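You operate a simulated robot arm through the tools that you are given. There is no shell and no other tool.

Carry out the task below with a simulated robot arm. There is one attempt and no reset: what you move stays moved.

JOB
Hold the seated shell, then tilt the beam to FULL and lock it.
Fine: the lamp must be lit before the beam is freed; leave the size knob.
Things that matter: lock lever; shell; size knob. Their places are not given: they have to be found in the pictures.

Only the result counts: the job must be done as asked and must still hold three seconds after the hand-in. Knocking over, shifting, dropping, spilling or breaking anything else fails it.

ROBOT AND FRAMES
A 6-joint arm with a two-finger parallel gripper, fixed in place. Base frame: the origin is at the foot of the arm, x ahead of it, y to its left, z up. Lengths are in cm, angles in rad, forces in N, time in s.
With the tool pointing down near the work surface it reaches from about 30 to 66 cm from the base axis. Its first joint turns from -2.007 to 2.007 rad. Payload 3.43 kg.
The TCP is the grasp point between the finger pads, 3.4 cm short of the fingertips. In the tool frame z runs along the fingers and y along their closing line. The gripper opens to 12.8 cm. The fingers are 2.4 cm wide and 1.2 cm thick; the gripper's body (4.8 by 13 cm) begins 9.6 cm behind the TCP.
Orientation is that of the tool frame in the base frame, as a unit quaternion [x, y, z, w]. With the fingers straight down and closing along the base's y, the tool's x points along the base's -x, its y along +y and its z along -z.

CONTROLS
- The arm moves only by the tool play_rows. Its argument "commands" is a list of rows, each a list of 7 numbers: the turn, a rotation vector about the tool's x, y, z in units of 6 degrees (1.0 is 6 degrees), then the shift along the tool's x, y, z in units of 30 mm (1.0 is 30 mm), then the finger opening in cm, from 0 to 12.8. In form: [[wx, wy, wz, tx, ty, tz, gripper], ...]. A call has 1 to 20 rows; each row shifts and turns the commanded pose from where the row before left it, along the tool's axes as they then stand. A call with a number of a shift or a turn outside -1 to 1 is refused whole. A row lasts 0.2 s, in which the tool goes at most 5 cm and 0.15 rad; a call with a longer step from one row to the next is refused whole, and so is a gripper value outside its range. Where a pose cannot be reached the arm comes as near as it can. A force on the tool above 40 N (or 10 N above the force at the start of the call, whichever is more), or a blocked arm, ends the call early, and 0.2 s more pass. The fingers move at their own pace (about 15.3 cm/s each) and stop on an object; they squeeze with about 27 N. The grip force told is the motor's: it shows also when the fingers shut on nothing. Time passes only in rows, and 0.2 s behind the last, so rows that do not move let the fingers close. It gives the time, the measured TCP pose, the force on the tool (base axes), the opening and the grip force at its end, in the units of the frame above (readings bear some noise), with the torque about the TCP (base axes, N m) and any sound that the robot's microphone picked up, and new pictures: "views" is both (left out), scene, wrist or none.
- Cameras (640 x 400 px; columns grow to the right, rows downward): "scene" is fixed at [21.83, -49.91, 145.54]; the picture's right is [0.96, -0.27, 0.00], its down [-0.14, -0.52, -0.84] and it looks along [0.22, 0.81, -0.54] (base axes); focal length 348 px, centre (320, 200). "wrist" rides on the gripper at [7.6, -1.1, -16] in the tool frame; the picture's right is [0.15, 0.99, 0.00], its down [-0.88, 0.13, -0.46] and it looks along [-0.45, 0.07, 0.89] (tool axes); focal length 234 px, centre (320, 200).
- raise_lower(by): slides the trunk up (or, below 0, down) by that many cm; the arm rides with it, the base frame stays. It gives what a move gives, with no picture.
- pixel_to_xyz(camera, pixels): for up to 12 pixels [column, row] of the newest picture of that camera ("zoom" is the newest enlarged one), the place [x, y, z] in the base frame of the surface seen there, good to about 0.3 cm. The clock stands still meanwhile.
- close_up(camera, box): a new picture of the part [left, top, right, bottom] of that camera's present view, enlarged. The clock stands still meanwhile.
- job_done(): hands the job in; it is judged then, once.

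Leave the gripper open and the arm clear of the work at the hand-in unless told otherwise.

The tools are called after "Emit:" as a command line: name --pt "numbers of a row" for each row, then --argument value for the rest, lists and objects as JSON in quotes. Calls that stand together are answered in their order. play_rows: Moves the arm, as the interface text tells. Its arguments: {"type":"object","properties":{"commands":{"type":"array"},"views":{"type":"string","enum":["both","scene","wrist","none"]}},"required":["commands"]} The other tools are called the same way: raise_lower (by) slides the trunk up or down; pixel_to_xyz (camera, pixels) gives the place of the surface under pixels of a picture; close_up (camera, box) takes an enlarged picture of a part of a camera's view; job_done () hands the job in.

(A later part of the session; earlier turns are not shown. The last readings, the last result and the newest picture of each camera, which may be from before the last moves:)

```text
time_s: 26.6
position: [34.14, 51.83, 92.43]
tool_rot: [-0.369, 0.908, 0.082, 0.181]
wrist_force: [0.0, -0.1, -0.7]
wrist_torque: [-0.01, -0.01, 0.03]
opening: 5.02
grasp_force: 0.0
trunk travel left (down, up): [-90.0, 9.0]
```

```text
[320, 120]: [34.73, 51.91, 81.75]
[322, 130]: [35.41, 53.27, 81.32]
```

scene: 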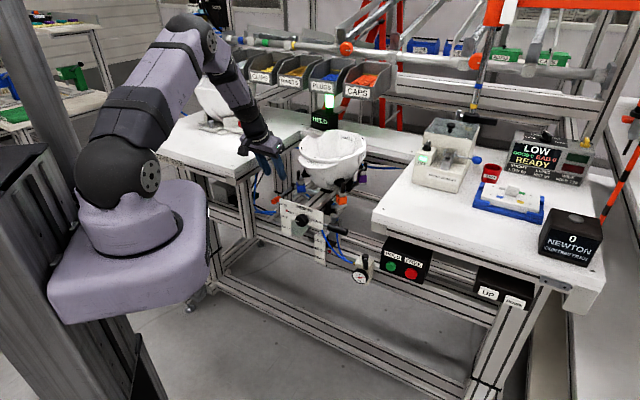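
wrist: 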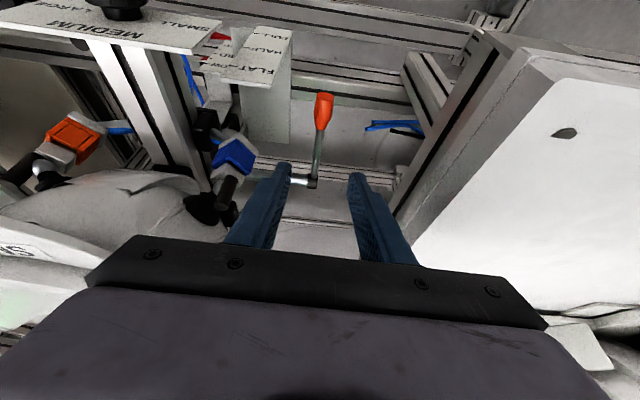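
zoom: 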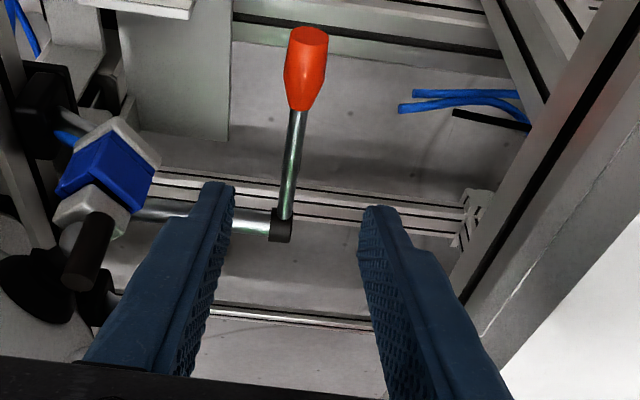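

The lever lies between the fingers. I continue down to z≈80.7 and close gently on the knob.

Emit:
play_rows --pt "0 0 0 0.38 -0.09 0.897 5" --pt "0 0 0 0.38 0 0.897 5" --pt "0 0 0 0.38 0 0.897 5" --pt "0 0 0 0.38 0 0.897 5" --pt "0 0 0 0 0 0 5"

Emit:
close_up --camera "wrist" --box '[200, 80, 460, 260]'

Emit:
close_up --camera "scene" --box '[210, 120, 350, 240]'

```text
time_s: 27.8
position: [33.97, 51.75, 80.74]
tool_rot: [-0.367, 0.908, 0.082, 0.183]
wrist_force: [0.7, 0.6, 0.1]
wrist_torque: [0.01, -0.03, 0.01]
opening: 5.0
grasp_force: 0.1
trunk travel left (down, up): [-90.0, 9.0]
```

scene: 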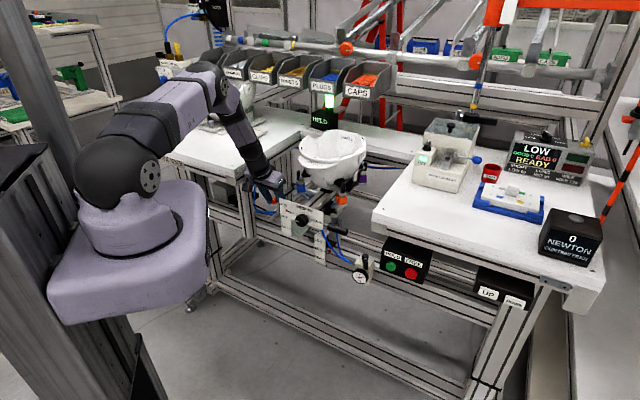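
wrist: 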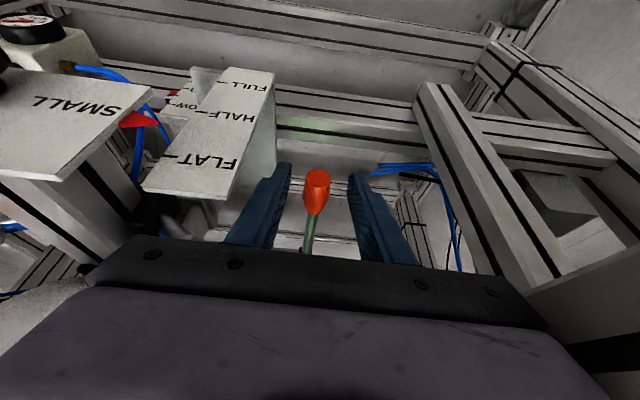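

```text
2.22 times, centred on (330, 170) of wrist
```

zoom: 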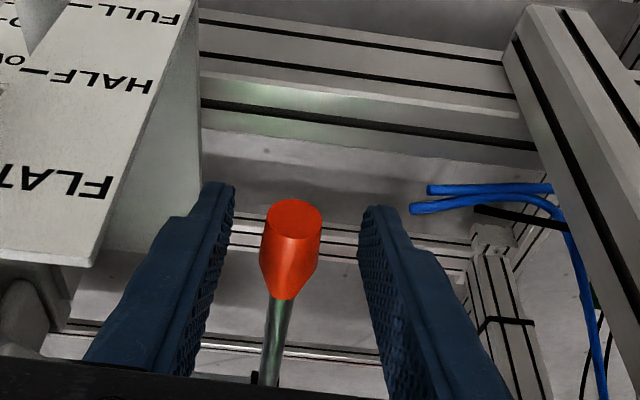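

```text
3.33 times, centred on (280, 180) of scene
```

zoom: 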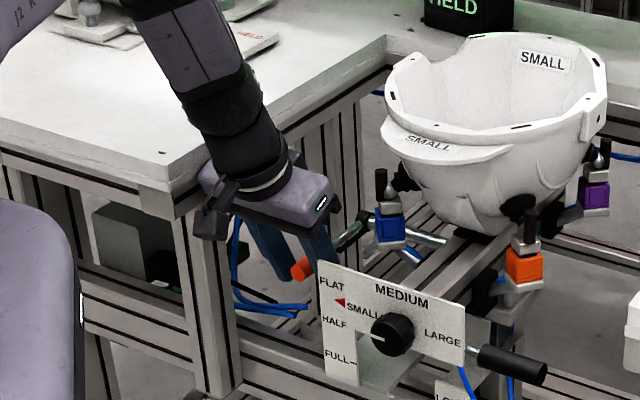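

The knob is centred between the fingers. Closing on it.

Emit:
play_rows --pt "0 0 0 0 0 0 3.5" --pt "0 0 0 0 0 0 2" --pt "0 0 0 0 0 0 1" --pt "0 0 0 0 0 0 1" --views "wrist"

```text
time_s: 28.8
position: [34.09, 51.63, 80.82]
tool_rot: [-0.368, 0.908, 0.08, 0.182]
wrist_force: [13.4, -9.1, 0.8]
wrist_torque: [-0.06, -0.12, 0.72]
opening: 2.01
grasp_force: 44.7
trunk travel left (down, up): [-90.0, 9.0]
```

wrist: 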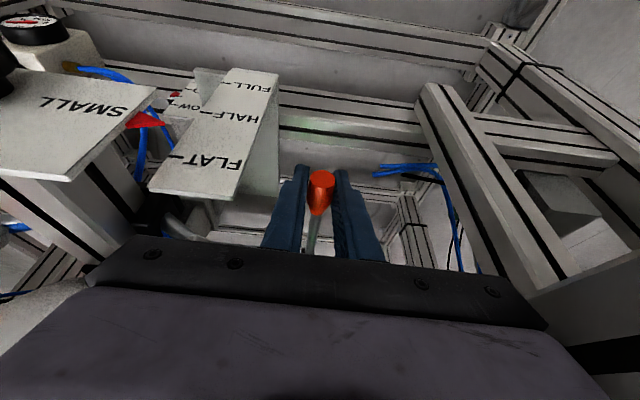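

Gripped (2.0 cm). There is about 16 N of sideways load, so I shift slightly toward +s to relieve it, then test a small upward move.

Emit:
play_rows --pt "0 0 0 0 -0.05 0 1" --pt "0 0 0 0 -0.05 0 1" --pt "0 0 0 0 0 0 1" --views "none"

Emit:
play_rows --pt "0 0 0 -0.04 0 -0.092 1" --pt "0 0 0 -0.04 0 -0.092 1" --pt "0 0 0 0 0 0 1" --views "none"

```text
time_s: 29.6
position: [34.13, 51.62, 80.74]
tool_rot: [-0.369, 0.908, 0.083, 0.183]
wrist_force: [2.2, -4.2, -0.7]
wrist_torque: [0.1, 0.12, 0.49]
opening: 2.01
grasp_force: 45.4
trunk travel left (down, up): [-90.0, 9.0]
```

```text
time_s: 30.4
position: [34.24, 51.61, 80.77]
tool_rot: [-0.369, 0.908, 0.079, 0.18]
wrist_force: [0.2, 6.4, -31.0]
wrist_torque: [0.54, -0.51, 0.61]
opening: 2.01
grasp_force: 44.8
trunk travel left (down, up): [-90.0, 9.0]
```

Up is stiff (31 N and no motion), so I test downward.

Emit:
play_rows --pt "0 0 0 0.04 0 0.092 1" --pt "0 0 0 0.04 0 0.092 1" --pt "0 0 0 0.065 0 0.153 1" --pt "0 0 0 0.065 0 0.153 1" --views "none"

```text
time_s: 31.4
position: [34.2, 51.58, 79.97]
tool_rot: [-0.368, 0.907, 0.084, 0.185]
wrist_force: [-6.4, -8.2, 12.6]
wrist_torque: [0.92, -0.9, 0.94]
opening: 2.05
grasp_force: 45.0
trunk travel left (down, up): [-90.0, 9.0]
```

Downward the lever moves (0.8 cm so far). Following it down in this pitched grip would bring the hand close to the scale plate, so I release, go up, and push with closed vertical fingers instead.

Emit:
play_rows --pt "0 0 0 0 0 0 3" --pt "0 0 0 0 0 0 5" --pt "0 0 0 -0.38 0 -0.9 5" --pt "0 0 0 -0.38 0 -0.9 5" --pt "0 0 0 0 0 0 5"

Emit:
close_up --camera "wrist" --box '[100, 60, 460, 260]'

```text
time_s: 32.6
position: [34.19, 51.47, 85.66]
tool_rot: [-0.368, 0.908, 0.081, 0.182]
wrist_force: [-0.2, -0.6, -0.4]
wrist_torque: [0.05, -0.02, -0.03]
opening: 4.99
grasp_force: 0.0
trunk travel left (down, up): [-90.0, 9.0]
```

scene: 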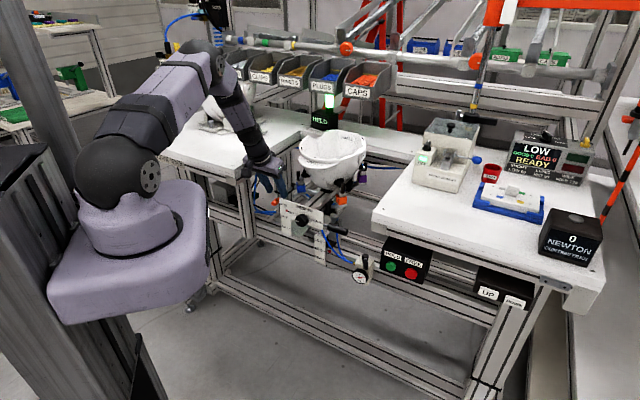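
wrist: 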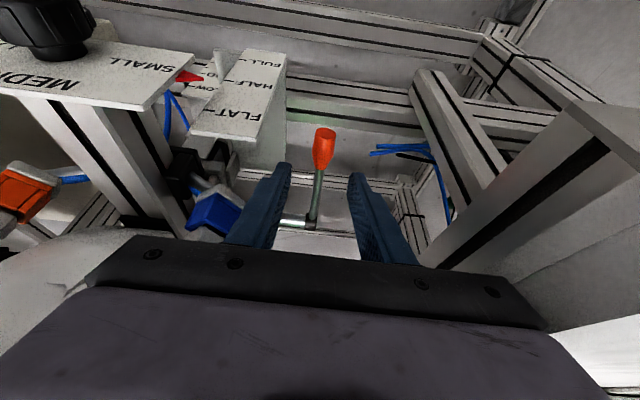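

```text
1.78 times, centred on (280, 160) of wrist
```

zoom: 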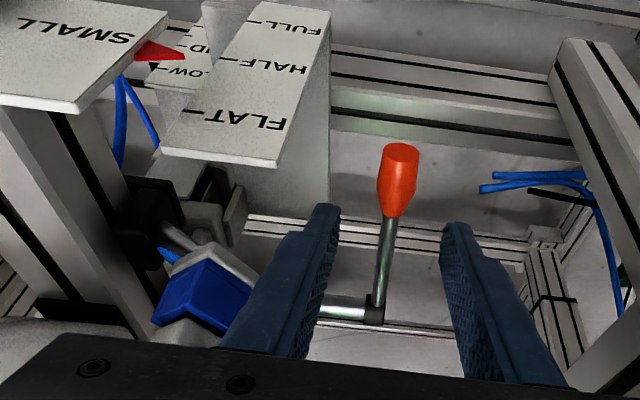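

Emit:
pixel_to_xyz --camera "wrist" --pixels '[[324, 135], [325, 148], [322, 165], [317, 190], [313, 215], [312, 222]]'

```text
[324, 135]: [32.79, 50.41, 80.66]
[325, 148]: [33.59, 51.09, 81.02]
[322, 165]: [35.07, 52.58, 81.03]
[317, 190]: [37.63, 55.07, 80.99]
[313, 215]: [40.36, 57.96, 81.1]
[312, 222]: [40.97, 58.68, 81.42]
```

I go vertical (pitch 0), close the fingers, and position above the knob.

Emit:
play_rows --pt "0 0 0 -0.39 0 -0.92 5" --pt "0 0.95 0 0 0 0 3" --pt "0 0.95 0 0 0 0 0" --pt "0 0.95 0 0 0 0 0" --pt "0 0.95 0 0 0 0 0" --pt "0 0 0 -0.15 0 0.45 0" --pt "0 0 0 0 0 0.45 0"

Emit:
close_up --camera "wrist" --box '[200, 80, 460, 260]'

```text
time_s: 34.2
position: [34.54, 51.94, 85.89]
tool_rot: [-0.378, 0.926, 0.007, -0.001]
wrist_force: [0.3, 0.3, 0.0]
wrist_torque: [-0.02, 0.02, 0.02]
opening: 0.0
grasp_force: 27.3
trunk travel left (down, up): [-90.0, 9.0]
```

scene: 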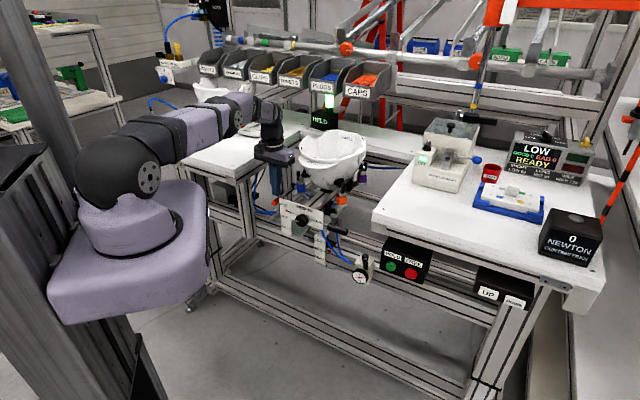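
wrist: 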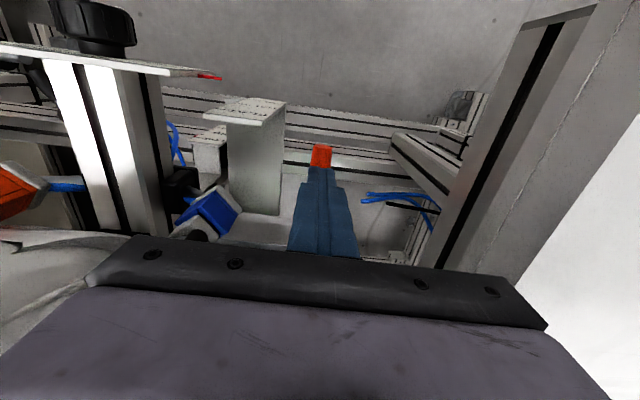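

```text
2.22 times, centred on (330, 170) of wrist
```

zoom: 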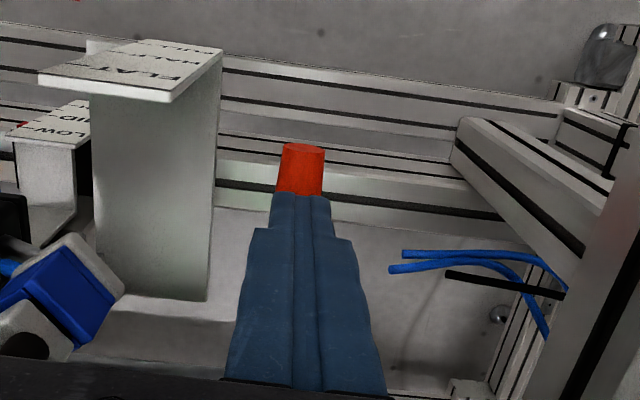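

I'm above the knob. Now pushing down gradually along the arc.

Emit:
play_rows --pt "0 0 0 0 0 0.15 0" --pt "0 0 0 0 0 0.15 0" --pt "0 0 0 0 0 0.15 0" --pt "0 0 0 -0.01 0 0.15 0" --pt "0 0 0 -0.01 0 0.15 0" --pt "0 0 0 -0.02 0 0.15 0" --pt "0 0 0 -0.02 0 0.15 0"

```text
time_s: 35.8
position: [34.41, 51.56, 82.91]
tool_rot: [-0.378, 0.926, 0.007, -0.001]
wrist_force: [0.4, -0.6, 1.4]
wrist_torque: [0.03, 0.0, 0.01]
opening: 0.0
grasp_force: 26.6
out of reach, approached as far as the arm can: row 6
trunk travel left (down, up): [-90.0, 9.0]
```

scene: 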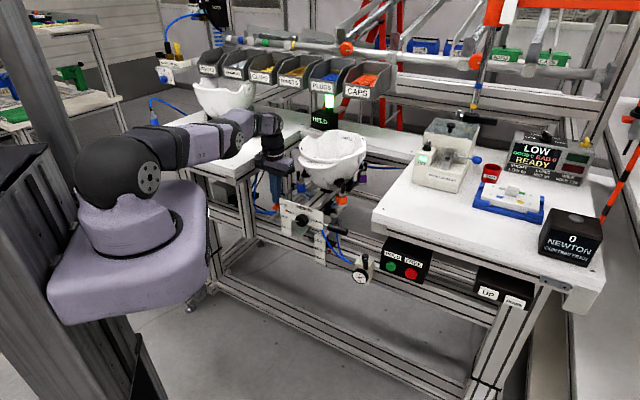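
wrist: 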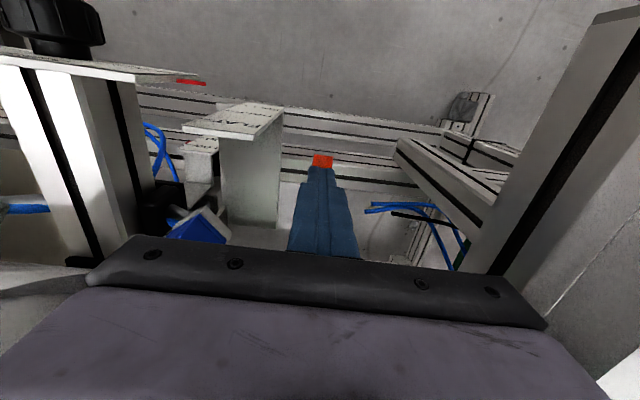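

The arm is near its outer reach here. I lift, lower the trunk by the same amount, and continue from a better posture.

Emit:
play_rows --pt "0 0 0 0 0 -0.9 0" --pt "0 0 0 0 0 -0.9 0" --pt "0 0 0 0 0 -0.9 0" --pt "0 0 0 0 0 -0.9 0" --pt "0 0 0 0 0 -0.9 0" --pt "0 0 0 0 0 0 0"

Emit:
close_up --camera "wrist" --box '[150, 60, 460, 260]'

Emit:
pixel_to_xyz --camera "wrist" --pixels '[[322, 125], [322, 132], [321, 140]]'

```text
time_s: 37.2
position: [34.52, 51.57, 96.46]
tool_rot: [-0.377, 0.926, 0.007, -0.001]
wrist_force: [0.3, -0.1, -0.1]
wrist_torque: [0.0, -0.04, 0.02]
opening: 0.01
grasp_force: 26.8
trunk travel left (down, up): [-90.0, 9.0]
```

scene: 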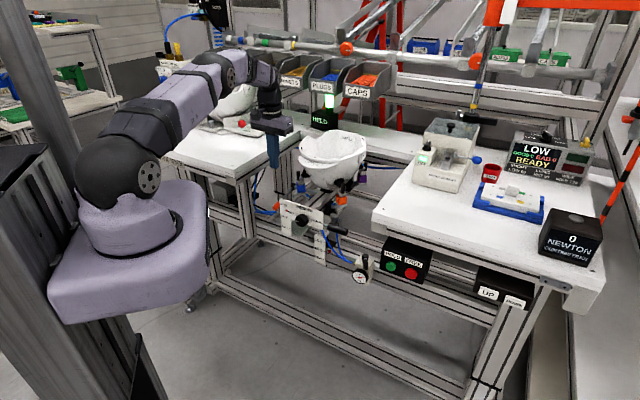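
wrist: 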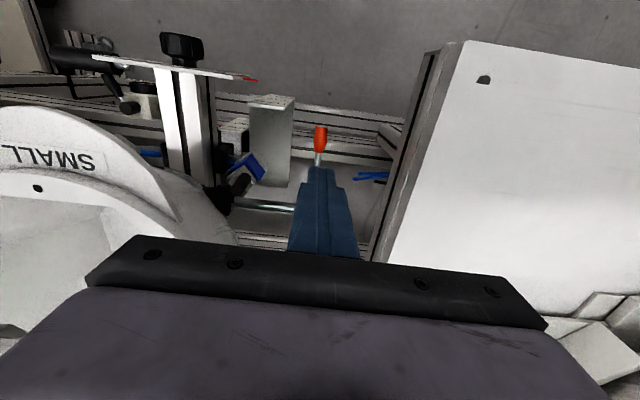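

```text
2.00 times, centred on (305, 160) of wrist
```

zoom: 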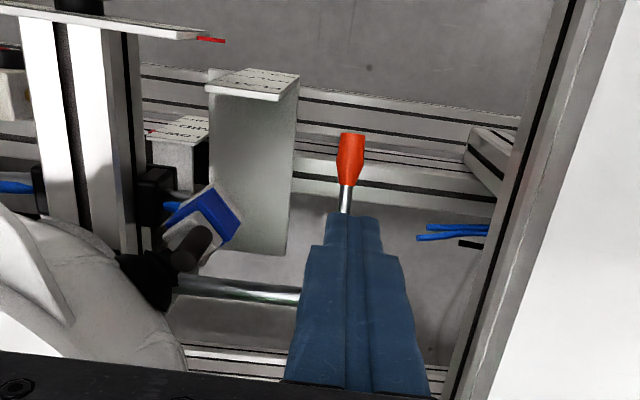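

```text
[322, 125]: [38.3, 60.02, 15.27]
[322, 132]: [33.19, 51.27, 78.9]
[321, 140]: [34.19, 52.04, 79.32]
```

The lever stays where pushed (knob top now about z 79, roughly 13° down). I lower the trunk 13 cm and keep pushing.

Emit:
raise_lower --by -13

Emit:
play_rows --pt "0 0 0 -0.03 0 0.15 0" --pt "0 0 0 -0.03 0 0.15 0" --pt "0 0 0 -0.04 0 0.15 0" --pt "0 0 0 -0.04 0 0.15 0" --pt "0 0 0 -0.05 0 0.15 0" --pt "0 0 0 -0.05 0 0.15 0" --pt "0 0 0 -0.06 0 0.15 0" --pt "0 0 0 -0.06 0 0.15 0"

Emit:
close_up --camera "wrist" --box '[150, 60, 460, 260]'

```text
time_s: 38.8
position: [34.55, 51.66, 83.57]
tool_rot: [-0.377, 0.926, 0.007, 0.0]
wrist_force: [0.1, -0.3, 0.5]
wrist_torque: [-0.03, -0.02, -0.02]
opening: 0.01
grasp_force: 26.8
trunk travel left (down, up): [-77.0, 22.0]
```

```text
time_s: 40.6
position: [35.15, 52.37, 80.01]
tool_rot: [-0.377, 0.926, 0.007, 0.0]
wrist_force: [-0.8, -0.1, 3.6]
wrist_torque: [-0.15, -0.23, 0.0]
opening: 0.01
grasp_force: 27.6
trunk travel left (down, up): [-77.0, 22.0]
```

scene: 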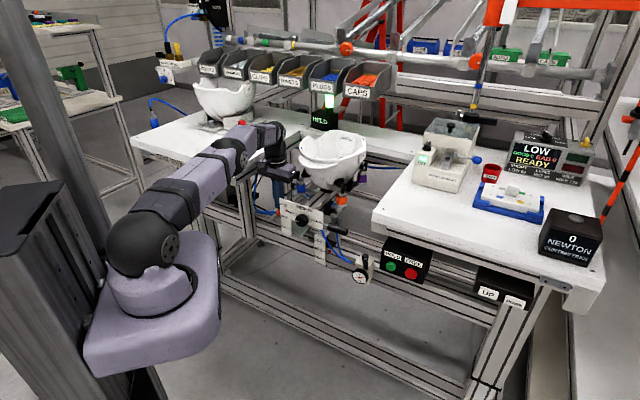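
wrist: 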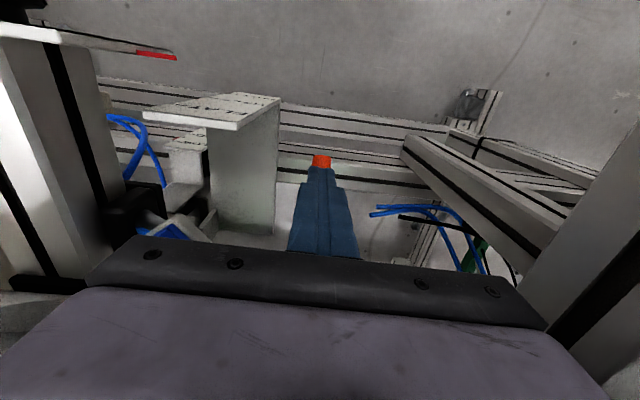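

```text
2.00 times, centred on (305, 160) of wrist
```

zoom: 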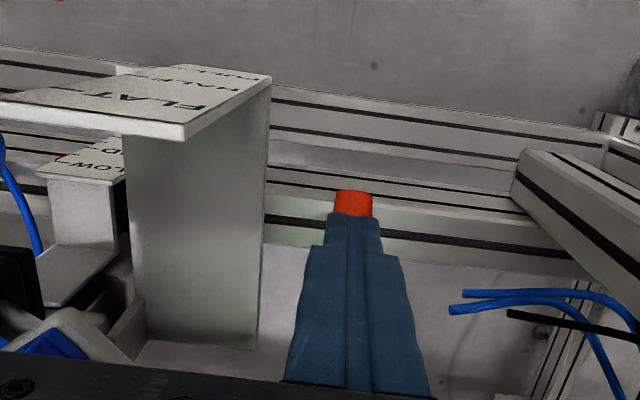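

About 34° down with small forces. Continuing along the arc to about 45°.

Emit:
play_rows --pt "0 0 0 -0.05 0 0.12 0" --pt "0 0 0 -0.05 0 0.12 0" --pt "0 0 0 -0.06 0 0.1 0" --pt "0 0 0 -0.06 0 0.1 0" --pt "0 0 0 -0.06 0 0.08 0"

Emit:
close_up --camera "wrist" --box '[150, 60, 460, 260]'

Emit:
close_up --camera "scene" --box '[240, 130, 370, 240]'

```text
time_s: 41.7
position: [35.52, 53.05, 79.52]
tool_rot: [-0.377, 0.926, 0.011, 0.004]
wrist_force: [-4.8, -2.7, 17.1]
wrist_torque: [-0.37, -1.43, -0.3]
opening: 0.0
grasp_force: 26.9
out of reach, approached as far as the arm can: row 4
trunk travel left (down, up): [-77.0, 22.0]
stopped in row 5: the force on the tool passed its limit at 41 N (the readings are from after the stop); the commanded pose is now the measured one
```

scene: 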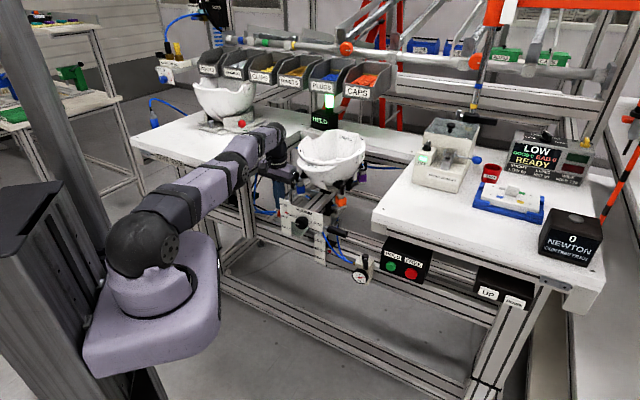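
wrist: 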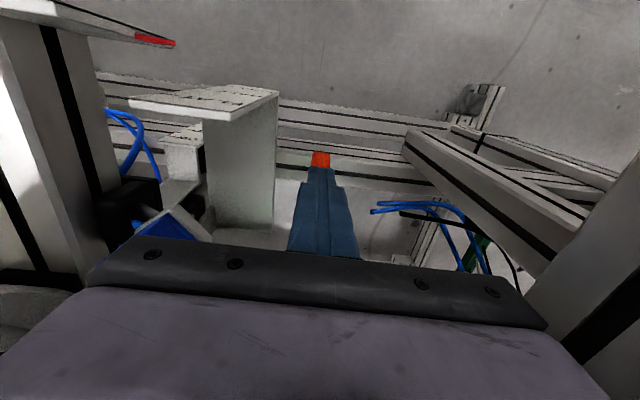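

```text
2.00 times, centred on (305, 160) of wrist
```

zoom: 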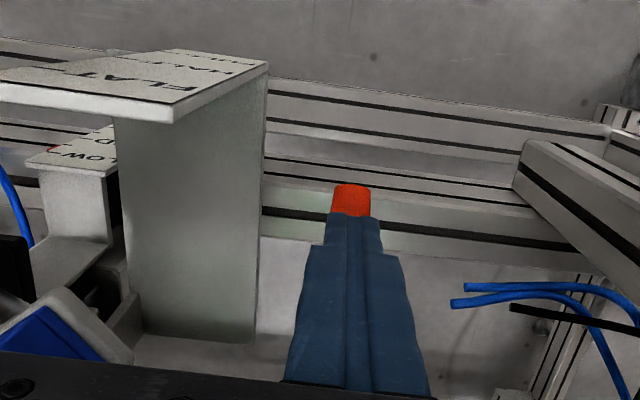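

```text
3.64 times, centred on (305, 185) of scene
```

zoom: 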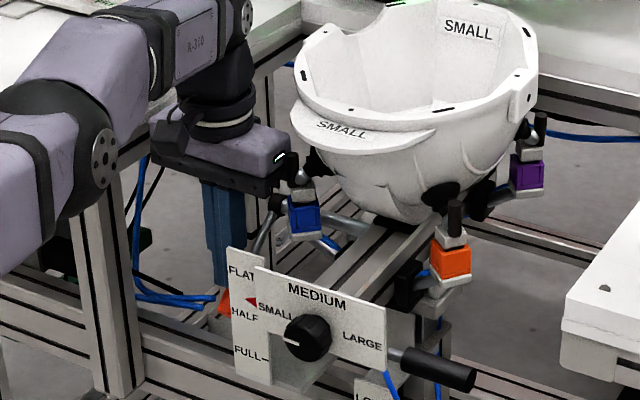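

The force limit tripped and the reaction is normal to the lever, so the lever has reached its end stop at about 35° down. The beam should be free. I lift off and back away from the lever.

Emit:
play_rows --pt "0 0 0 0 0 -0.5 0" --pt "0 0 0 0 0 -0.9 0" --pt "0 0 0 0 0 -0.9 0" --pt "0 0 0 0 0 -0.9 0" --pt "0 0 0 0 0 -0.9 0" --pt "0 0 0 0 0 -0.9 0" --pt "0 0 0 0 0 -0.9 0"

Emit:
close_up --camera "wrist" --box '[50, 60, 460, 260]'

Emit:
close_up --camera "scene" --box '[240, 130, 370, 240]'

Emit:
pixel_to_xyz --camera "wrist" --pixels '[[321, 125], [320, 135], [320, 142], [318, 150]]'

Emit:
pixel_to_xyz --camera "scene" --pixels '[[280, 198], [277, 203], [362, 155], [362, 163], [355, 170], [340, 200], [341, 185], [335, 232], [343, 233], [330, 229]]'

```text
time_s: 43.3
position: [35.05, 51.48, 96.64]
tool_rot: [-0.376, 0.926, 0.008, 0.001]
wrist_force: [-0.2, 0.7, 0.1]
wrist_torque: [0.03, -0.01, -0.01]
opening: 0.0
grasp_force: 27.2
out of reach, approached as far as the arm can: row 6, 7
trunk travel left (down, up): [-77.0, 22.0]
```

scene: 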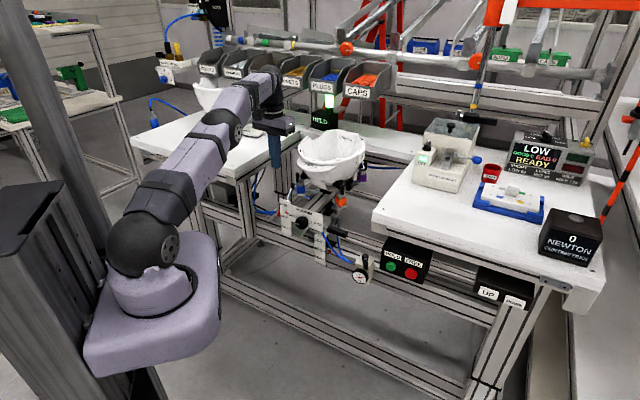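
wrist: 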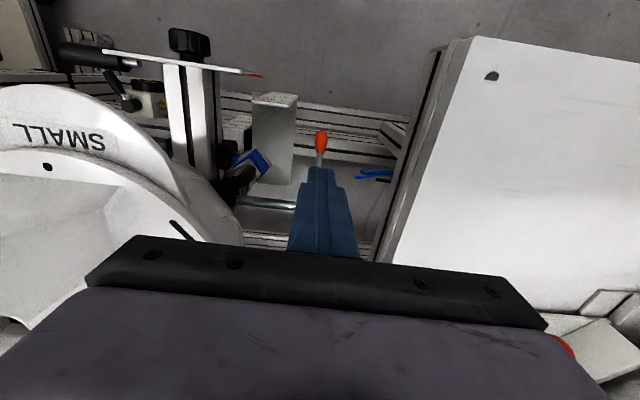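

```text
1.56 times, centred on (255, 160) of wrist
```

zoom: 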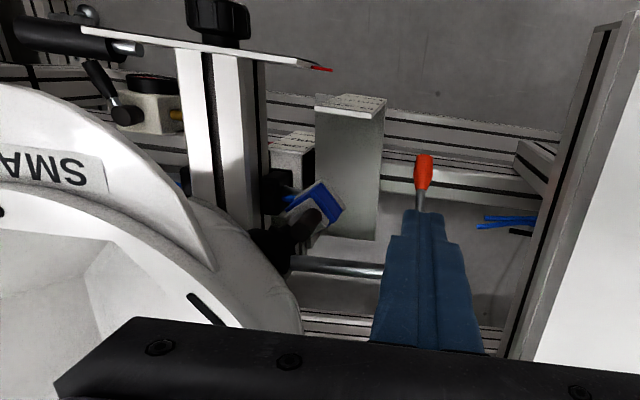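

```text
3.64 times, centred on (305, 185) of scene
```

zoom: 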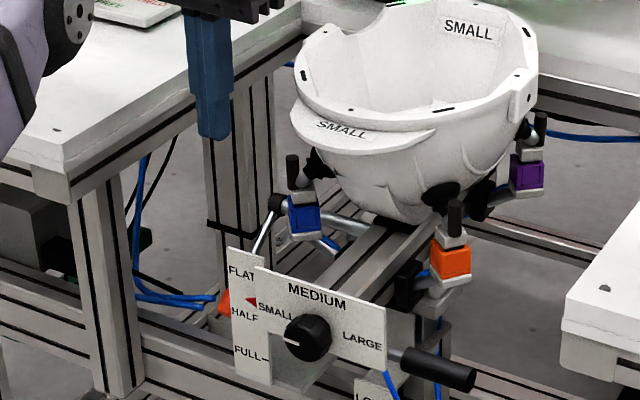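

```text
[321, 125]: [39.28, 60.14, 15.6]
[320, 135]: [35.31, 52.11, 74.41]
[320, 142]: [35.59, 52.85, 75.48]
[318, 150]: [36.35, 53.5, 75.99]
```

```text
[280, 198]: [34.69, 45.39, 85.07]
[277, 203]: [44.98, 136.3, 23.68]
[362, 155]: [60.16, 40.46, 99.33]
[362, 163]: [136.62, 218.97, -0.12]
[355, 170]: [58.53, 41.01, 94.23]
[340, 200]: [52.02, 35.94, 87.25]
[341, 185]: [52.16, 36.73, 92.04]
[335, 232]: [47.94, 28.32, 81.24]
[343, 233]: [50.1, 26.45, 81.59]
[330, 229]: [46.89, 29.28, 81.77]
```

The beam already sagged slightly (pointer just below FLAT), so it's free, and the lamp is still lit. Next I back off toward the robot and slide across in front of the shell to the black handle side.

Emit:
play_rows --pt "0 0 0 0.845 0 0 0" --pt "0 0 0 0.845 0 0 0" --pt "0 0 0 0.845 0 0 0" --pt "0 0 0 0.845 0 0 0" --pt "0 0 0 0.845 0 0 0" --pt "0 0 0 0.845 0 0 0" --pt "0 0 0 0 -0.987 0 0" --pt "0 0 0 0 -0.987 0 0" --pt "0 0 0 0 -0.987 0 0" --pt "0 0 0 0 -0.987 0 0" --pt "0 0 0 0 -0.987 0 0" --pt "0 0 0 0 -0.987 0 0" --pt "0 0 0 0 -0.987 0 0" --pt "0 0 0 0 -0.987 0 0" --pt "0 0 0 0 -0.987 0 0"

Emit:
close_up --camera "scene" --box '[240, 130, 370, 240]'

```text
time_s: 46.5
position: [43.05, 21.74, 96.0]
tool_rot: [-0.377, 0.926, 0.009, 0.0]
wrist_force: [-0.1, 0.0, -0.2]
wrist_torque: [0.0, 0.02, 0.04]
opening: 0.0
grasp_force: 26.5
trunk travel left (down, up): [-77.0, 22.0]
```

scene: 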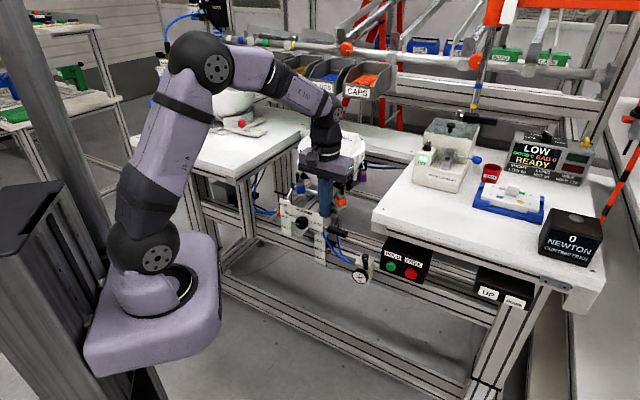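
wrist: 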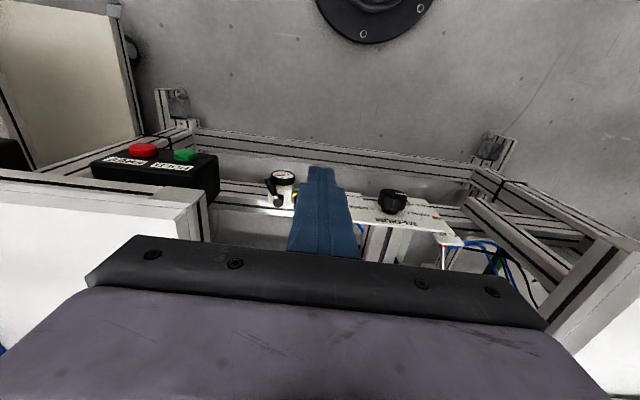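

```text
3.64 times, centred on (305, 185) of scene
```

zoom: 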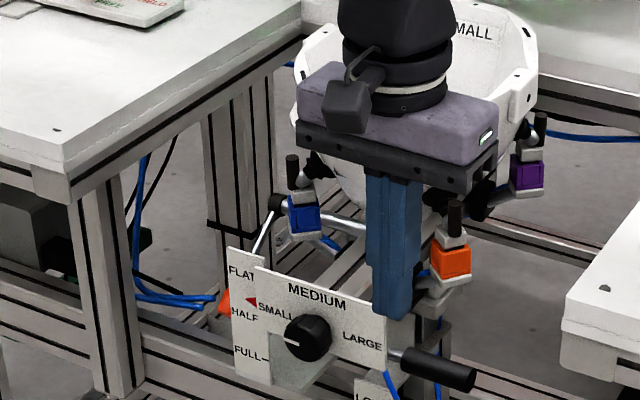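

The beam is holding still. I pitch the tool forward about 55° so the fingers point over the handle from the front, with the hand clear of the shell.

Emit:
play_rows --pt "0 0 0 -0.715 0 0 0" --pt "0 0 0 -0.715 0 0 0" --pt "0 -1 0 0 0 0 0" --pt "0 -1 0 0 0 0 0" --pt "0 -1 0 0 0 0 0" --pt "0 -1 0 0 0 0 0" --pt "0 -1 0 0 0 0 0" --pt "0 -1 0 0 0 0 0" --pt "0 -1 0 0 0 0 0" --pt "0 -1 0 0 0 0 0" --pt "0 -1 0 0 0 0 0"

Emit:
close_up --camera "wrist" --box '[200, 60, 520, 260]'

```text
time_s: 48.9
position: [45.49, 25.39, 96.07]
tool_rot: [-0.339, 0.834, 0.182, 0.395]
wrist_force: [0.7, -0.2, -0.2]
wrist_torque: [0.0, -0.01, 0.0]
opening: 0.0
grasp_force: 26.7
out of reach, approached as far as the arm can: row 10
trunk travel left (down, up): [-77.0, 22.0]
```

scene: 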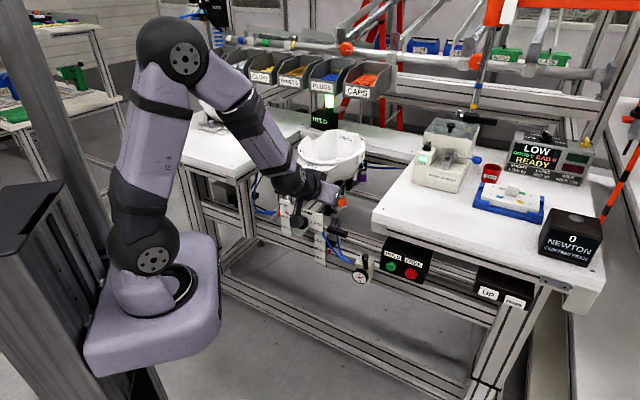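
wrist: 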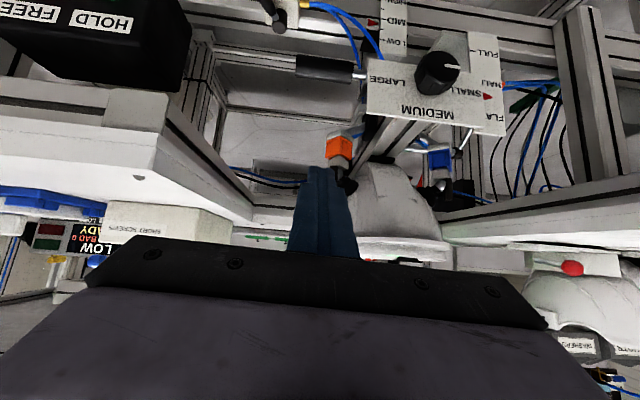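

```text
2.00 times, centred on (360, 160) of wrist
```

zoom: 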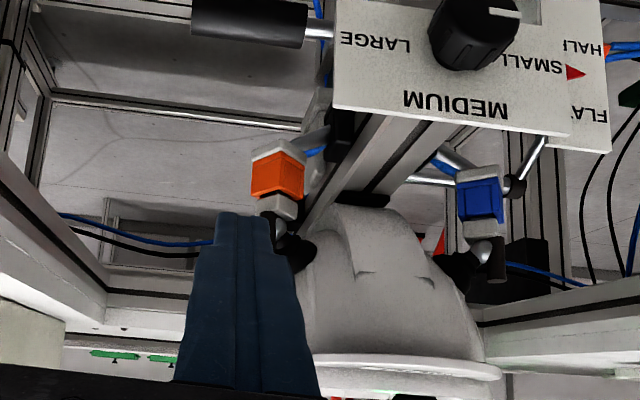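

Emit:
pixel_to_xyz --camera "wrist" --pixels '[[302, 66], [320, 68], [340, 70], [355, 74], [320, 60], [320, 78], [436, 70], [490, 97], [482, 70]]'

```text
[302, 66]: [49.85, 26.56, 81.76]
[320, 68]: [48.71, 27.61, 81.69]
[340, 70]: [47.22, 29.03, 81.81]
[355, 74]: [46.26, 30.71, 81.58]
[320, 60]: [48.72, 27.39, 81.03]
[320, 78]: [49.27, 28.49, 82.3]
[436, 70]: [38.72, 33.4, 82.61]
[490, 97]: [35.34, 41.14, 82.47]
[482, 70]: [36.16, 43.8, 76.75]
```

The handle centre is at about s 14.8, d 55.2, z 81. I move to just above it.

Emit:
play_rows --pt "0 0 0 0.36 -0.068 0.753 0" --pt "0 0 0 0.36 -0.068 0.753 0" --pt "0 0 0 0.36 -0.068 0.753 0" --pt "0 0 0 0.36 -0.068 0.753 0" --pt "0 0 0 0 0 0 0"

Emit:
close_up --camera "wrist" --box '[200, 60, 520, 260]'

Emit:
close_up --camera "scene" --box '[260, 150, 380, 250]'

```text
time_s: 50.1
position: [48.97, 28.17, 86.87]
tool_rot: [-0.338, 0.835, 0.181, 0.394]
wrist_force: [0.4, 0.3, -0.5]
wrist_torque: [-0.01, 0.03, 0.01]
opening: 0.01
grasp_force: 26.7
trunk travel left (down, up): [-77.0, 22.0]
```

scene: 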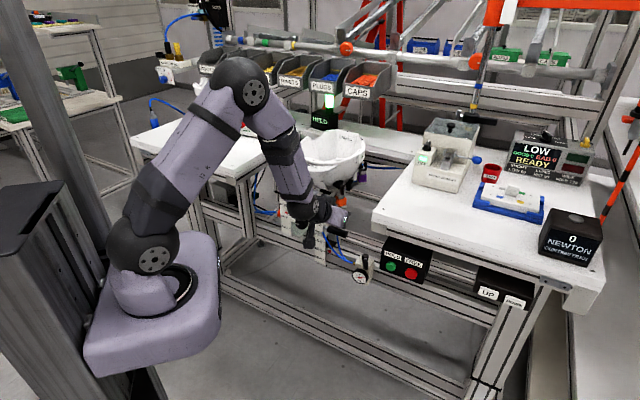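
wrist: 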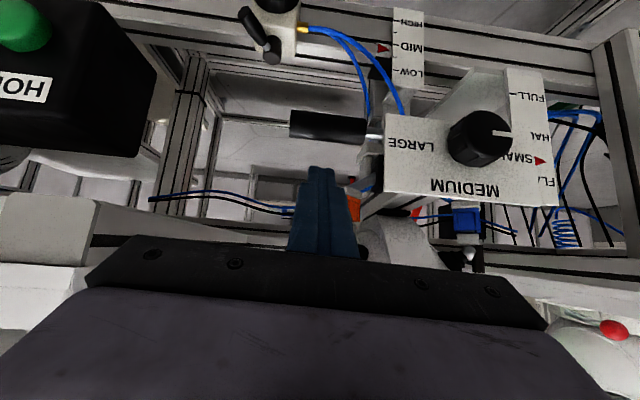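

```text
2.00 times, centred on (360, 160) of wrist
```

zoom: 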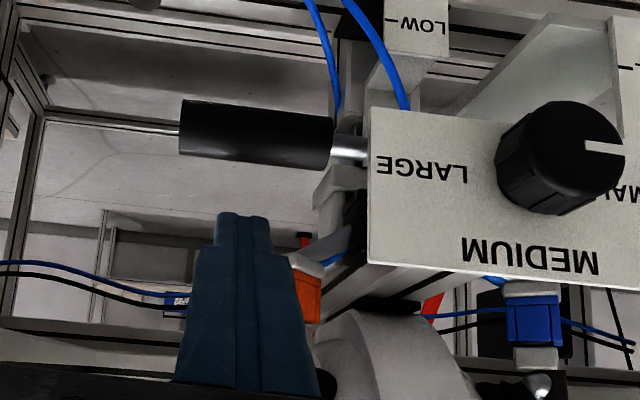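

```text
4.00 times, centred on (320, 200) of scene
```

zoom: 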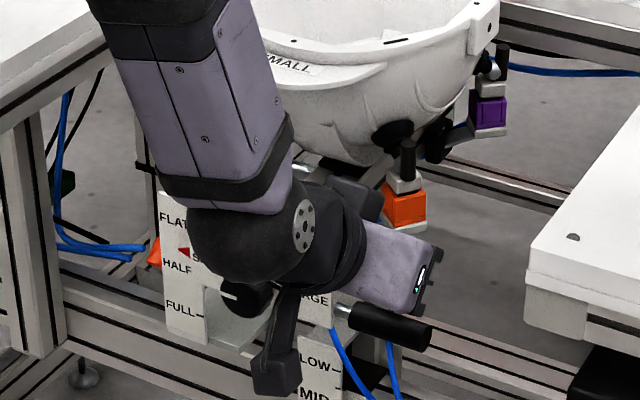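

I'm just above the handle. Pressing down slowly along the beam's arc, watching the force.

Emit:
play_rows --pt "0 0 0 0.14 0 0.145 0" --pt "0 0 0 0.14 0 0.145 0" --pt "0 0 0 0.14 0 0.145 0" --pt "0 0 0 0.14 0 0.145 0" --pt "0 0 0 0.12 0 0.116 0" --pt "0 0 0 0.12 0 0.116 0" --pt "0 0 0 0.12 0 0.116 0" --pt "0 0 0 0.12 0 0.116 0"

Emit:
close_up --camera "wrist" --box '[200, 60, 520, 260]'

Emit:
close_up --camera "scene" --box '[260, 150, 380, 250]'

```text
time_s: 51.9
position: [49.21, 28.75, 82.56]
tool_rot: [-0.34, 0.835, 0.182, 0.394]
wrist_force: [3.4, 1.8, 5.2]
wrist_torque: [0.1, -0.06, 0.08]
opening: 0.0
grasp_force: 27.2
trunk travel left (down, up): [-77.0, 22.0]
```

scene: 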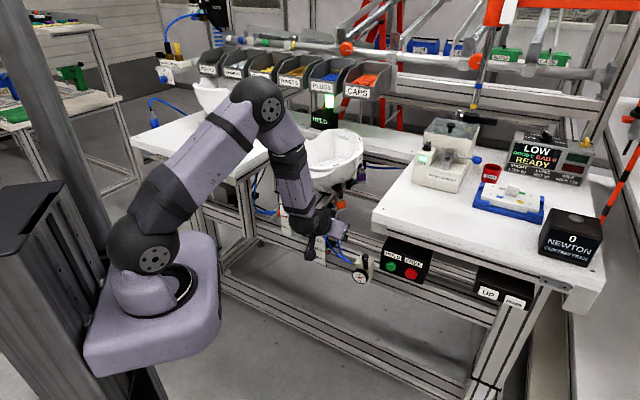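
wrist: 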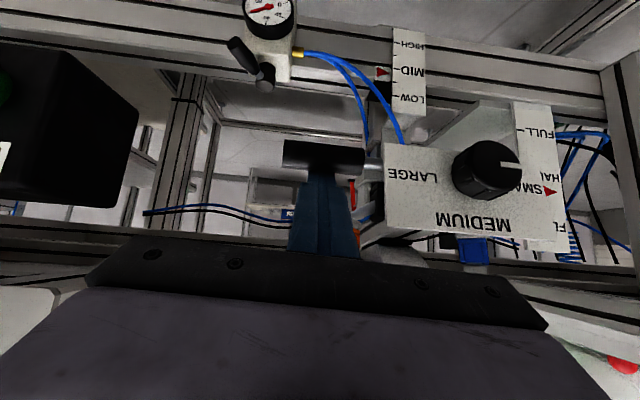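

```text
2.00 times, centred on (360, 160) of wrist
```

zoom: 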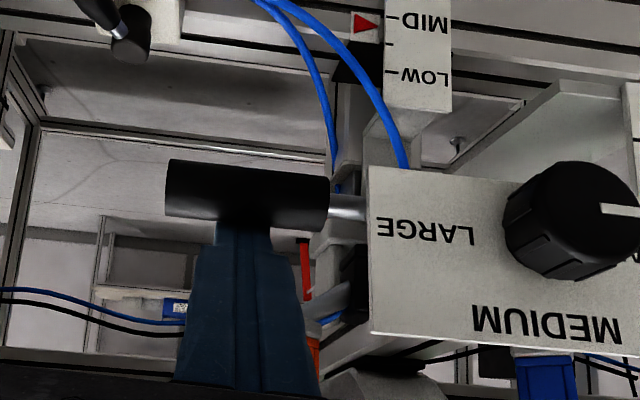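

```text
4.00 times, centred on (320, 200) of scene
```

zoom: 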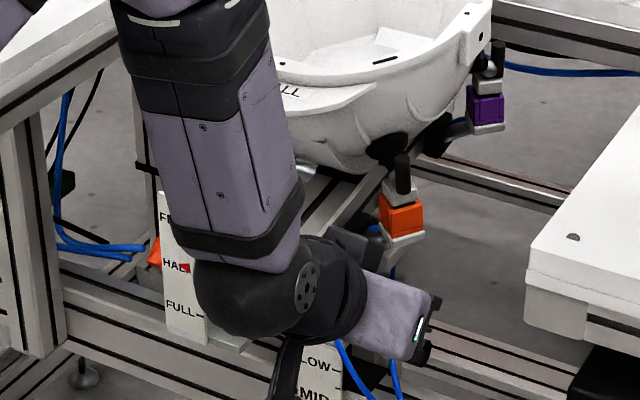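

The beam moves with about 6 N and the pointer is near HALF. I continue along the arc.

Emit:
play_rows --pt "0 0 0 0.112 0 0.135 0" --pt "0 0 0 0.112 0 0.135 0" --pt "0 0 0 0.11 0 0.14 0" --pt "0 0 0 0.105 0 0.145 0" --pt "0 0 0 0.1 0 0.15 0" --pt "0 0 0 0.1 0 0.15 0" --pt "0 0 0 0.1 0 0.15 0"

Emit:
close_up --camera "wrist" --box '[300, 60, 640, 260]'

Emit:
close_up --camera "scene" --box '[260, 150, 380, 250]'

```text
time_s: 53.5
position: [49.73, 29.46, 78.95]
tool_rot: [-0.339, 0.835, 0.184, 0.392]
wrist_force: [2.5, 1.2, 6.1]
wrist_torque: [0.03, -0.06, 0.02]
opening: 0.02
grasp_force: 27.2
trunk travel left (down, up): [-77.0, 22.0]
```

scene: 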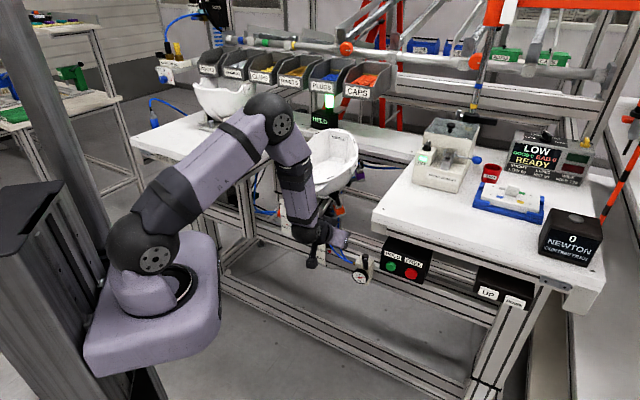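
wrist: 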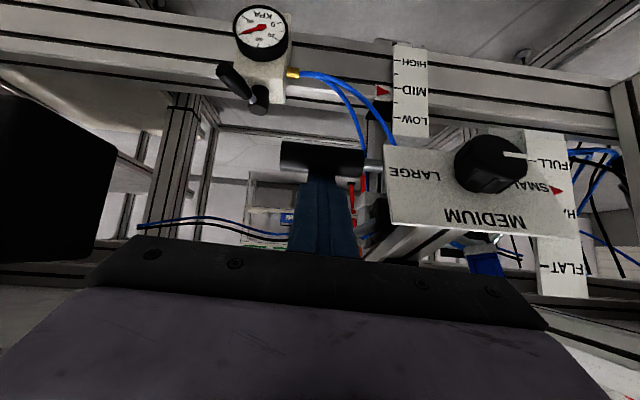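

```text
1.88 times, centred on (470, 160) of wrist
```

zoom: 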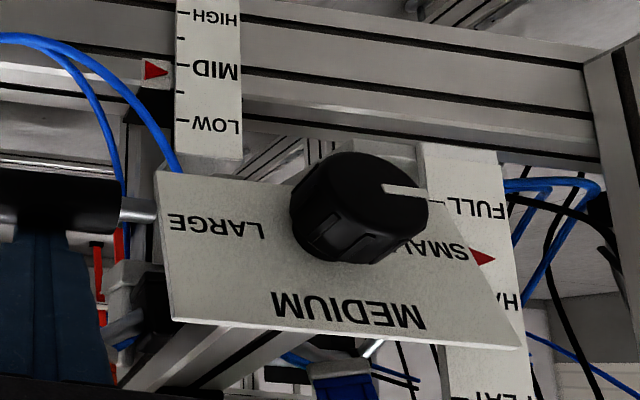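

```text
4.00 times, centred on (320, 200) of scene
```

zoom: 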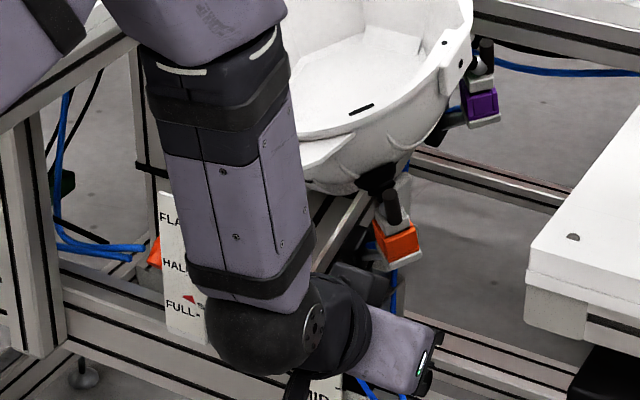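

The pointer is between HALF and FULL. I'll measure it against the FULL tick.

Emit:
pixel_to_xyz --camera "wrist" --pixels '[[553, 190], [560, 190], [562, 162], [558, 160], [570, 212], [565, 268]]'

Emit:
play_rows --pt "0 0 0 0.1 0 0.155 0" --pt "0 0 0 0.1 0 0.155 0" --pt "0 0 0 0.09 0 0.155 0"

Emit:
close_up --camera "wrist" --box '[300, 60, 640, 260]'

Emit:
close_up --camera "scene" --box '[260, 150, 380, 250]'

```text
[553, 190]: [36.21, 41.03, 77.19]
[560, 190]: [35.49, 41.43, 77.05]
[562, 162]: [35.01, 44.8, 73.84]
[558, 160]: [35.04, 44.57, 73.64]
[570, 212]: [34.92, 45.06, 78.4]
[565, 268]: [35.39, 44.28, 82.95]
```

```text
time_s: 54.3
position: [50.15, 29.91, 77.34]
tool_rot: [-0.339, 0.835, 0.185, 0.392]
wrist_force: [2.7, 1.9, 5.6]
wrist_torque: [0.08, 0.01, 0.05]
opening: 0.01
grasp_force: 27.5
trunk travel left (down, up): [-77.0, 22.0]
```

scene: 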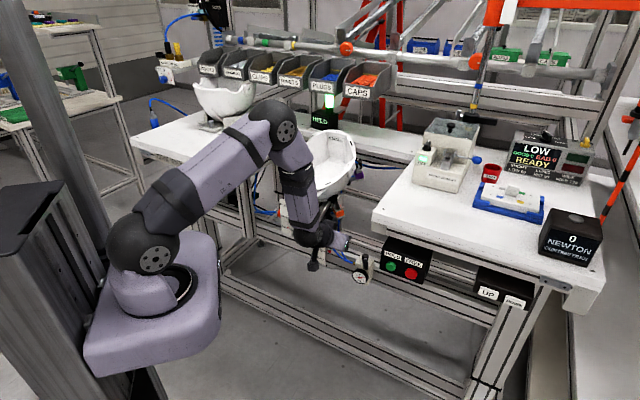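
wrist: 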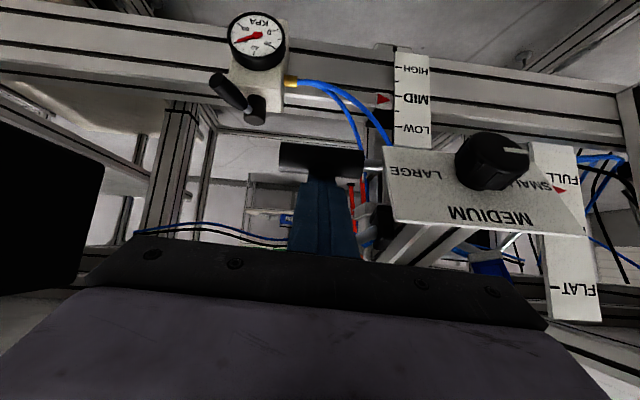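

```text
1.88 times, centred on (470, 160) of wrist
```

zoom: 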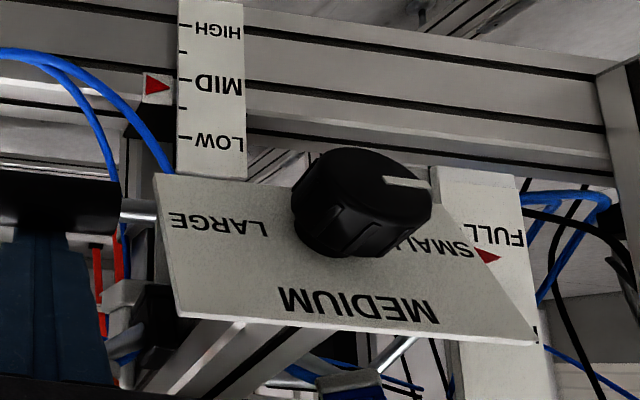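

```text
4.00 times, centred on (320, 200) of scene
```

zoom: 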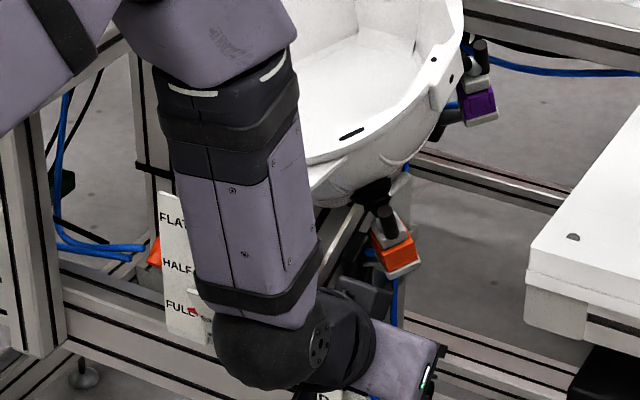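

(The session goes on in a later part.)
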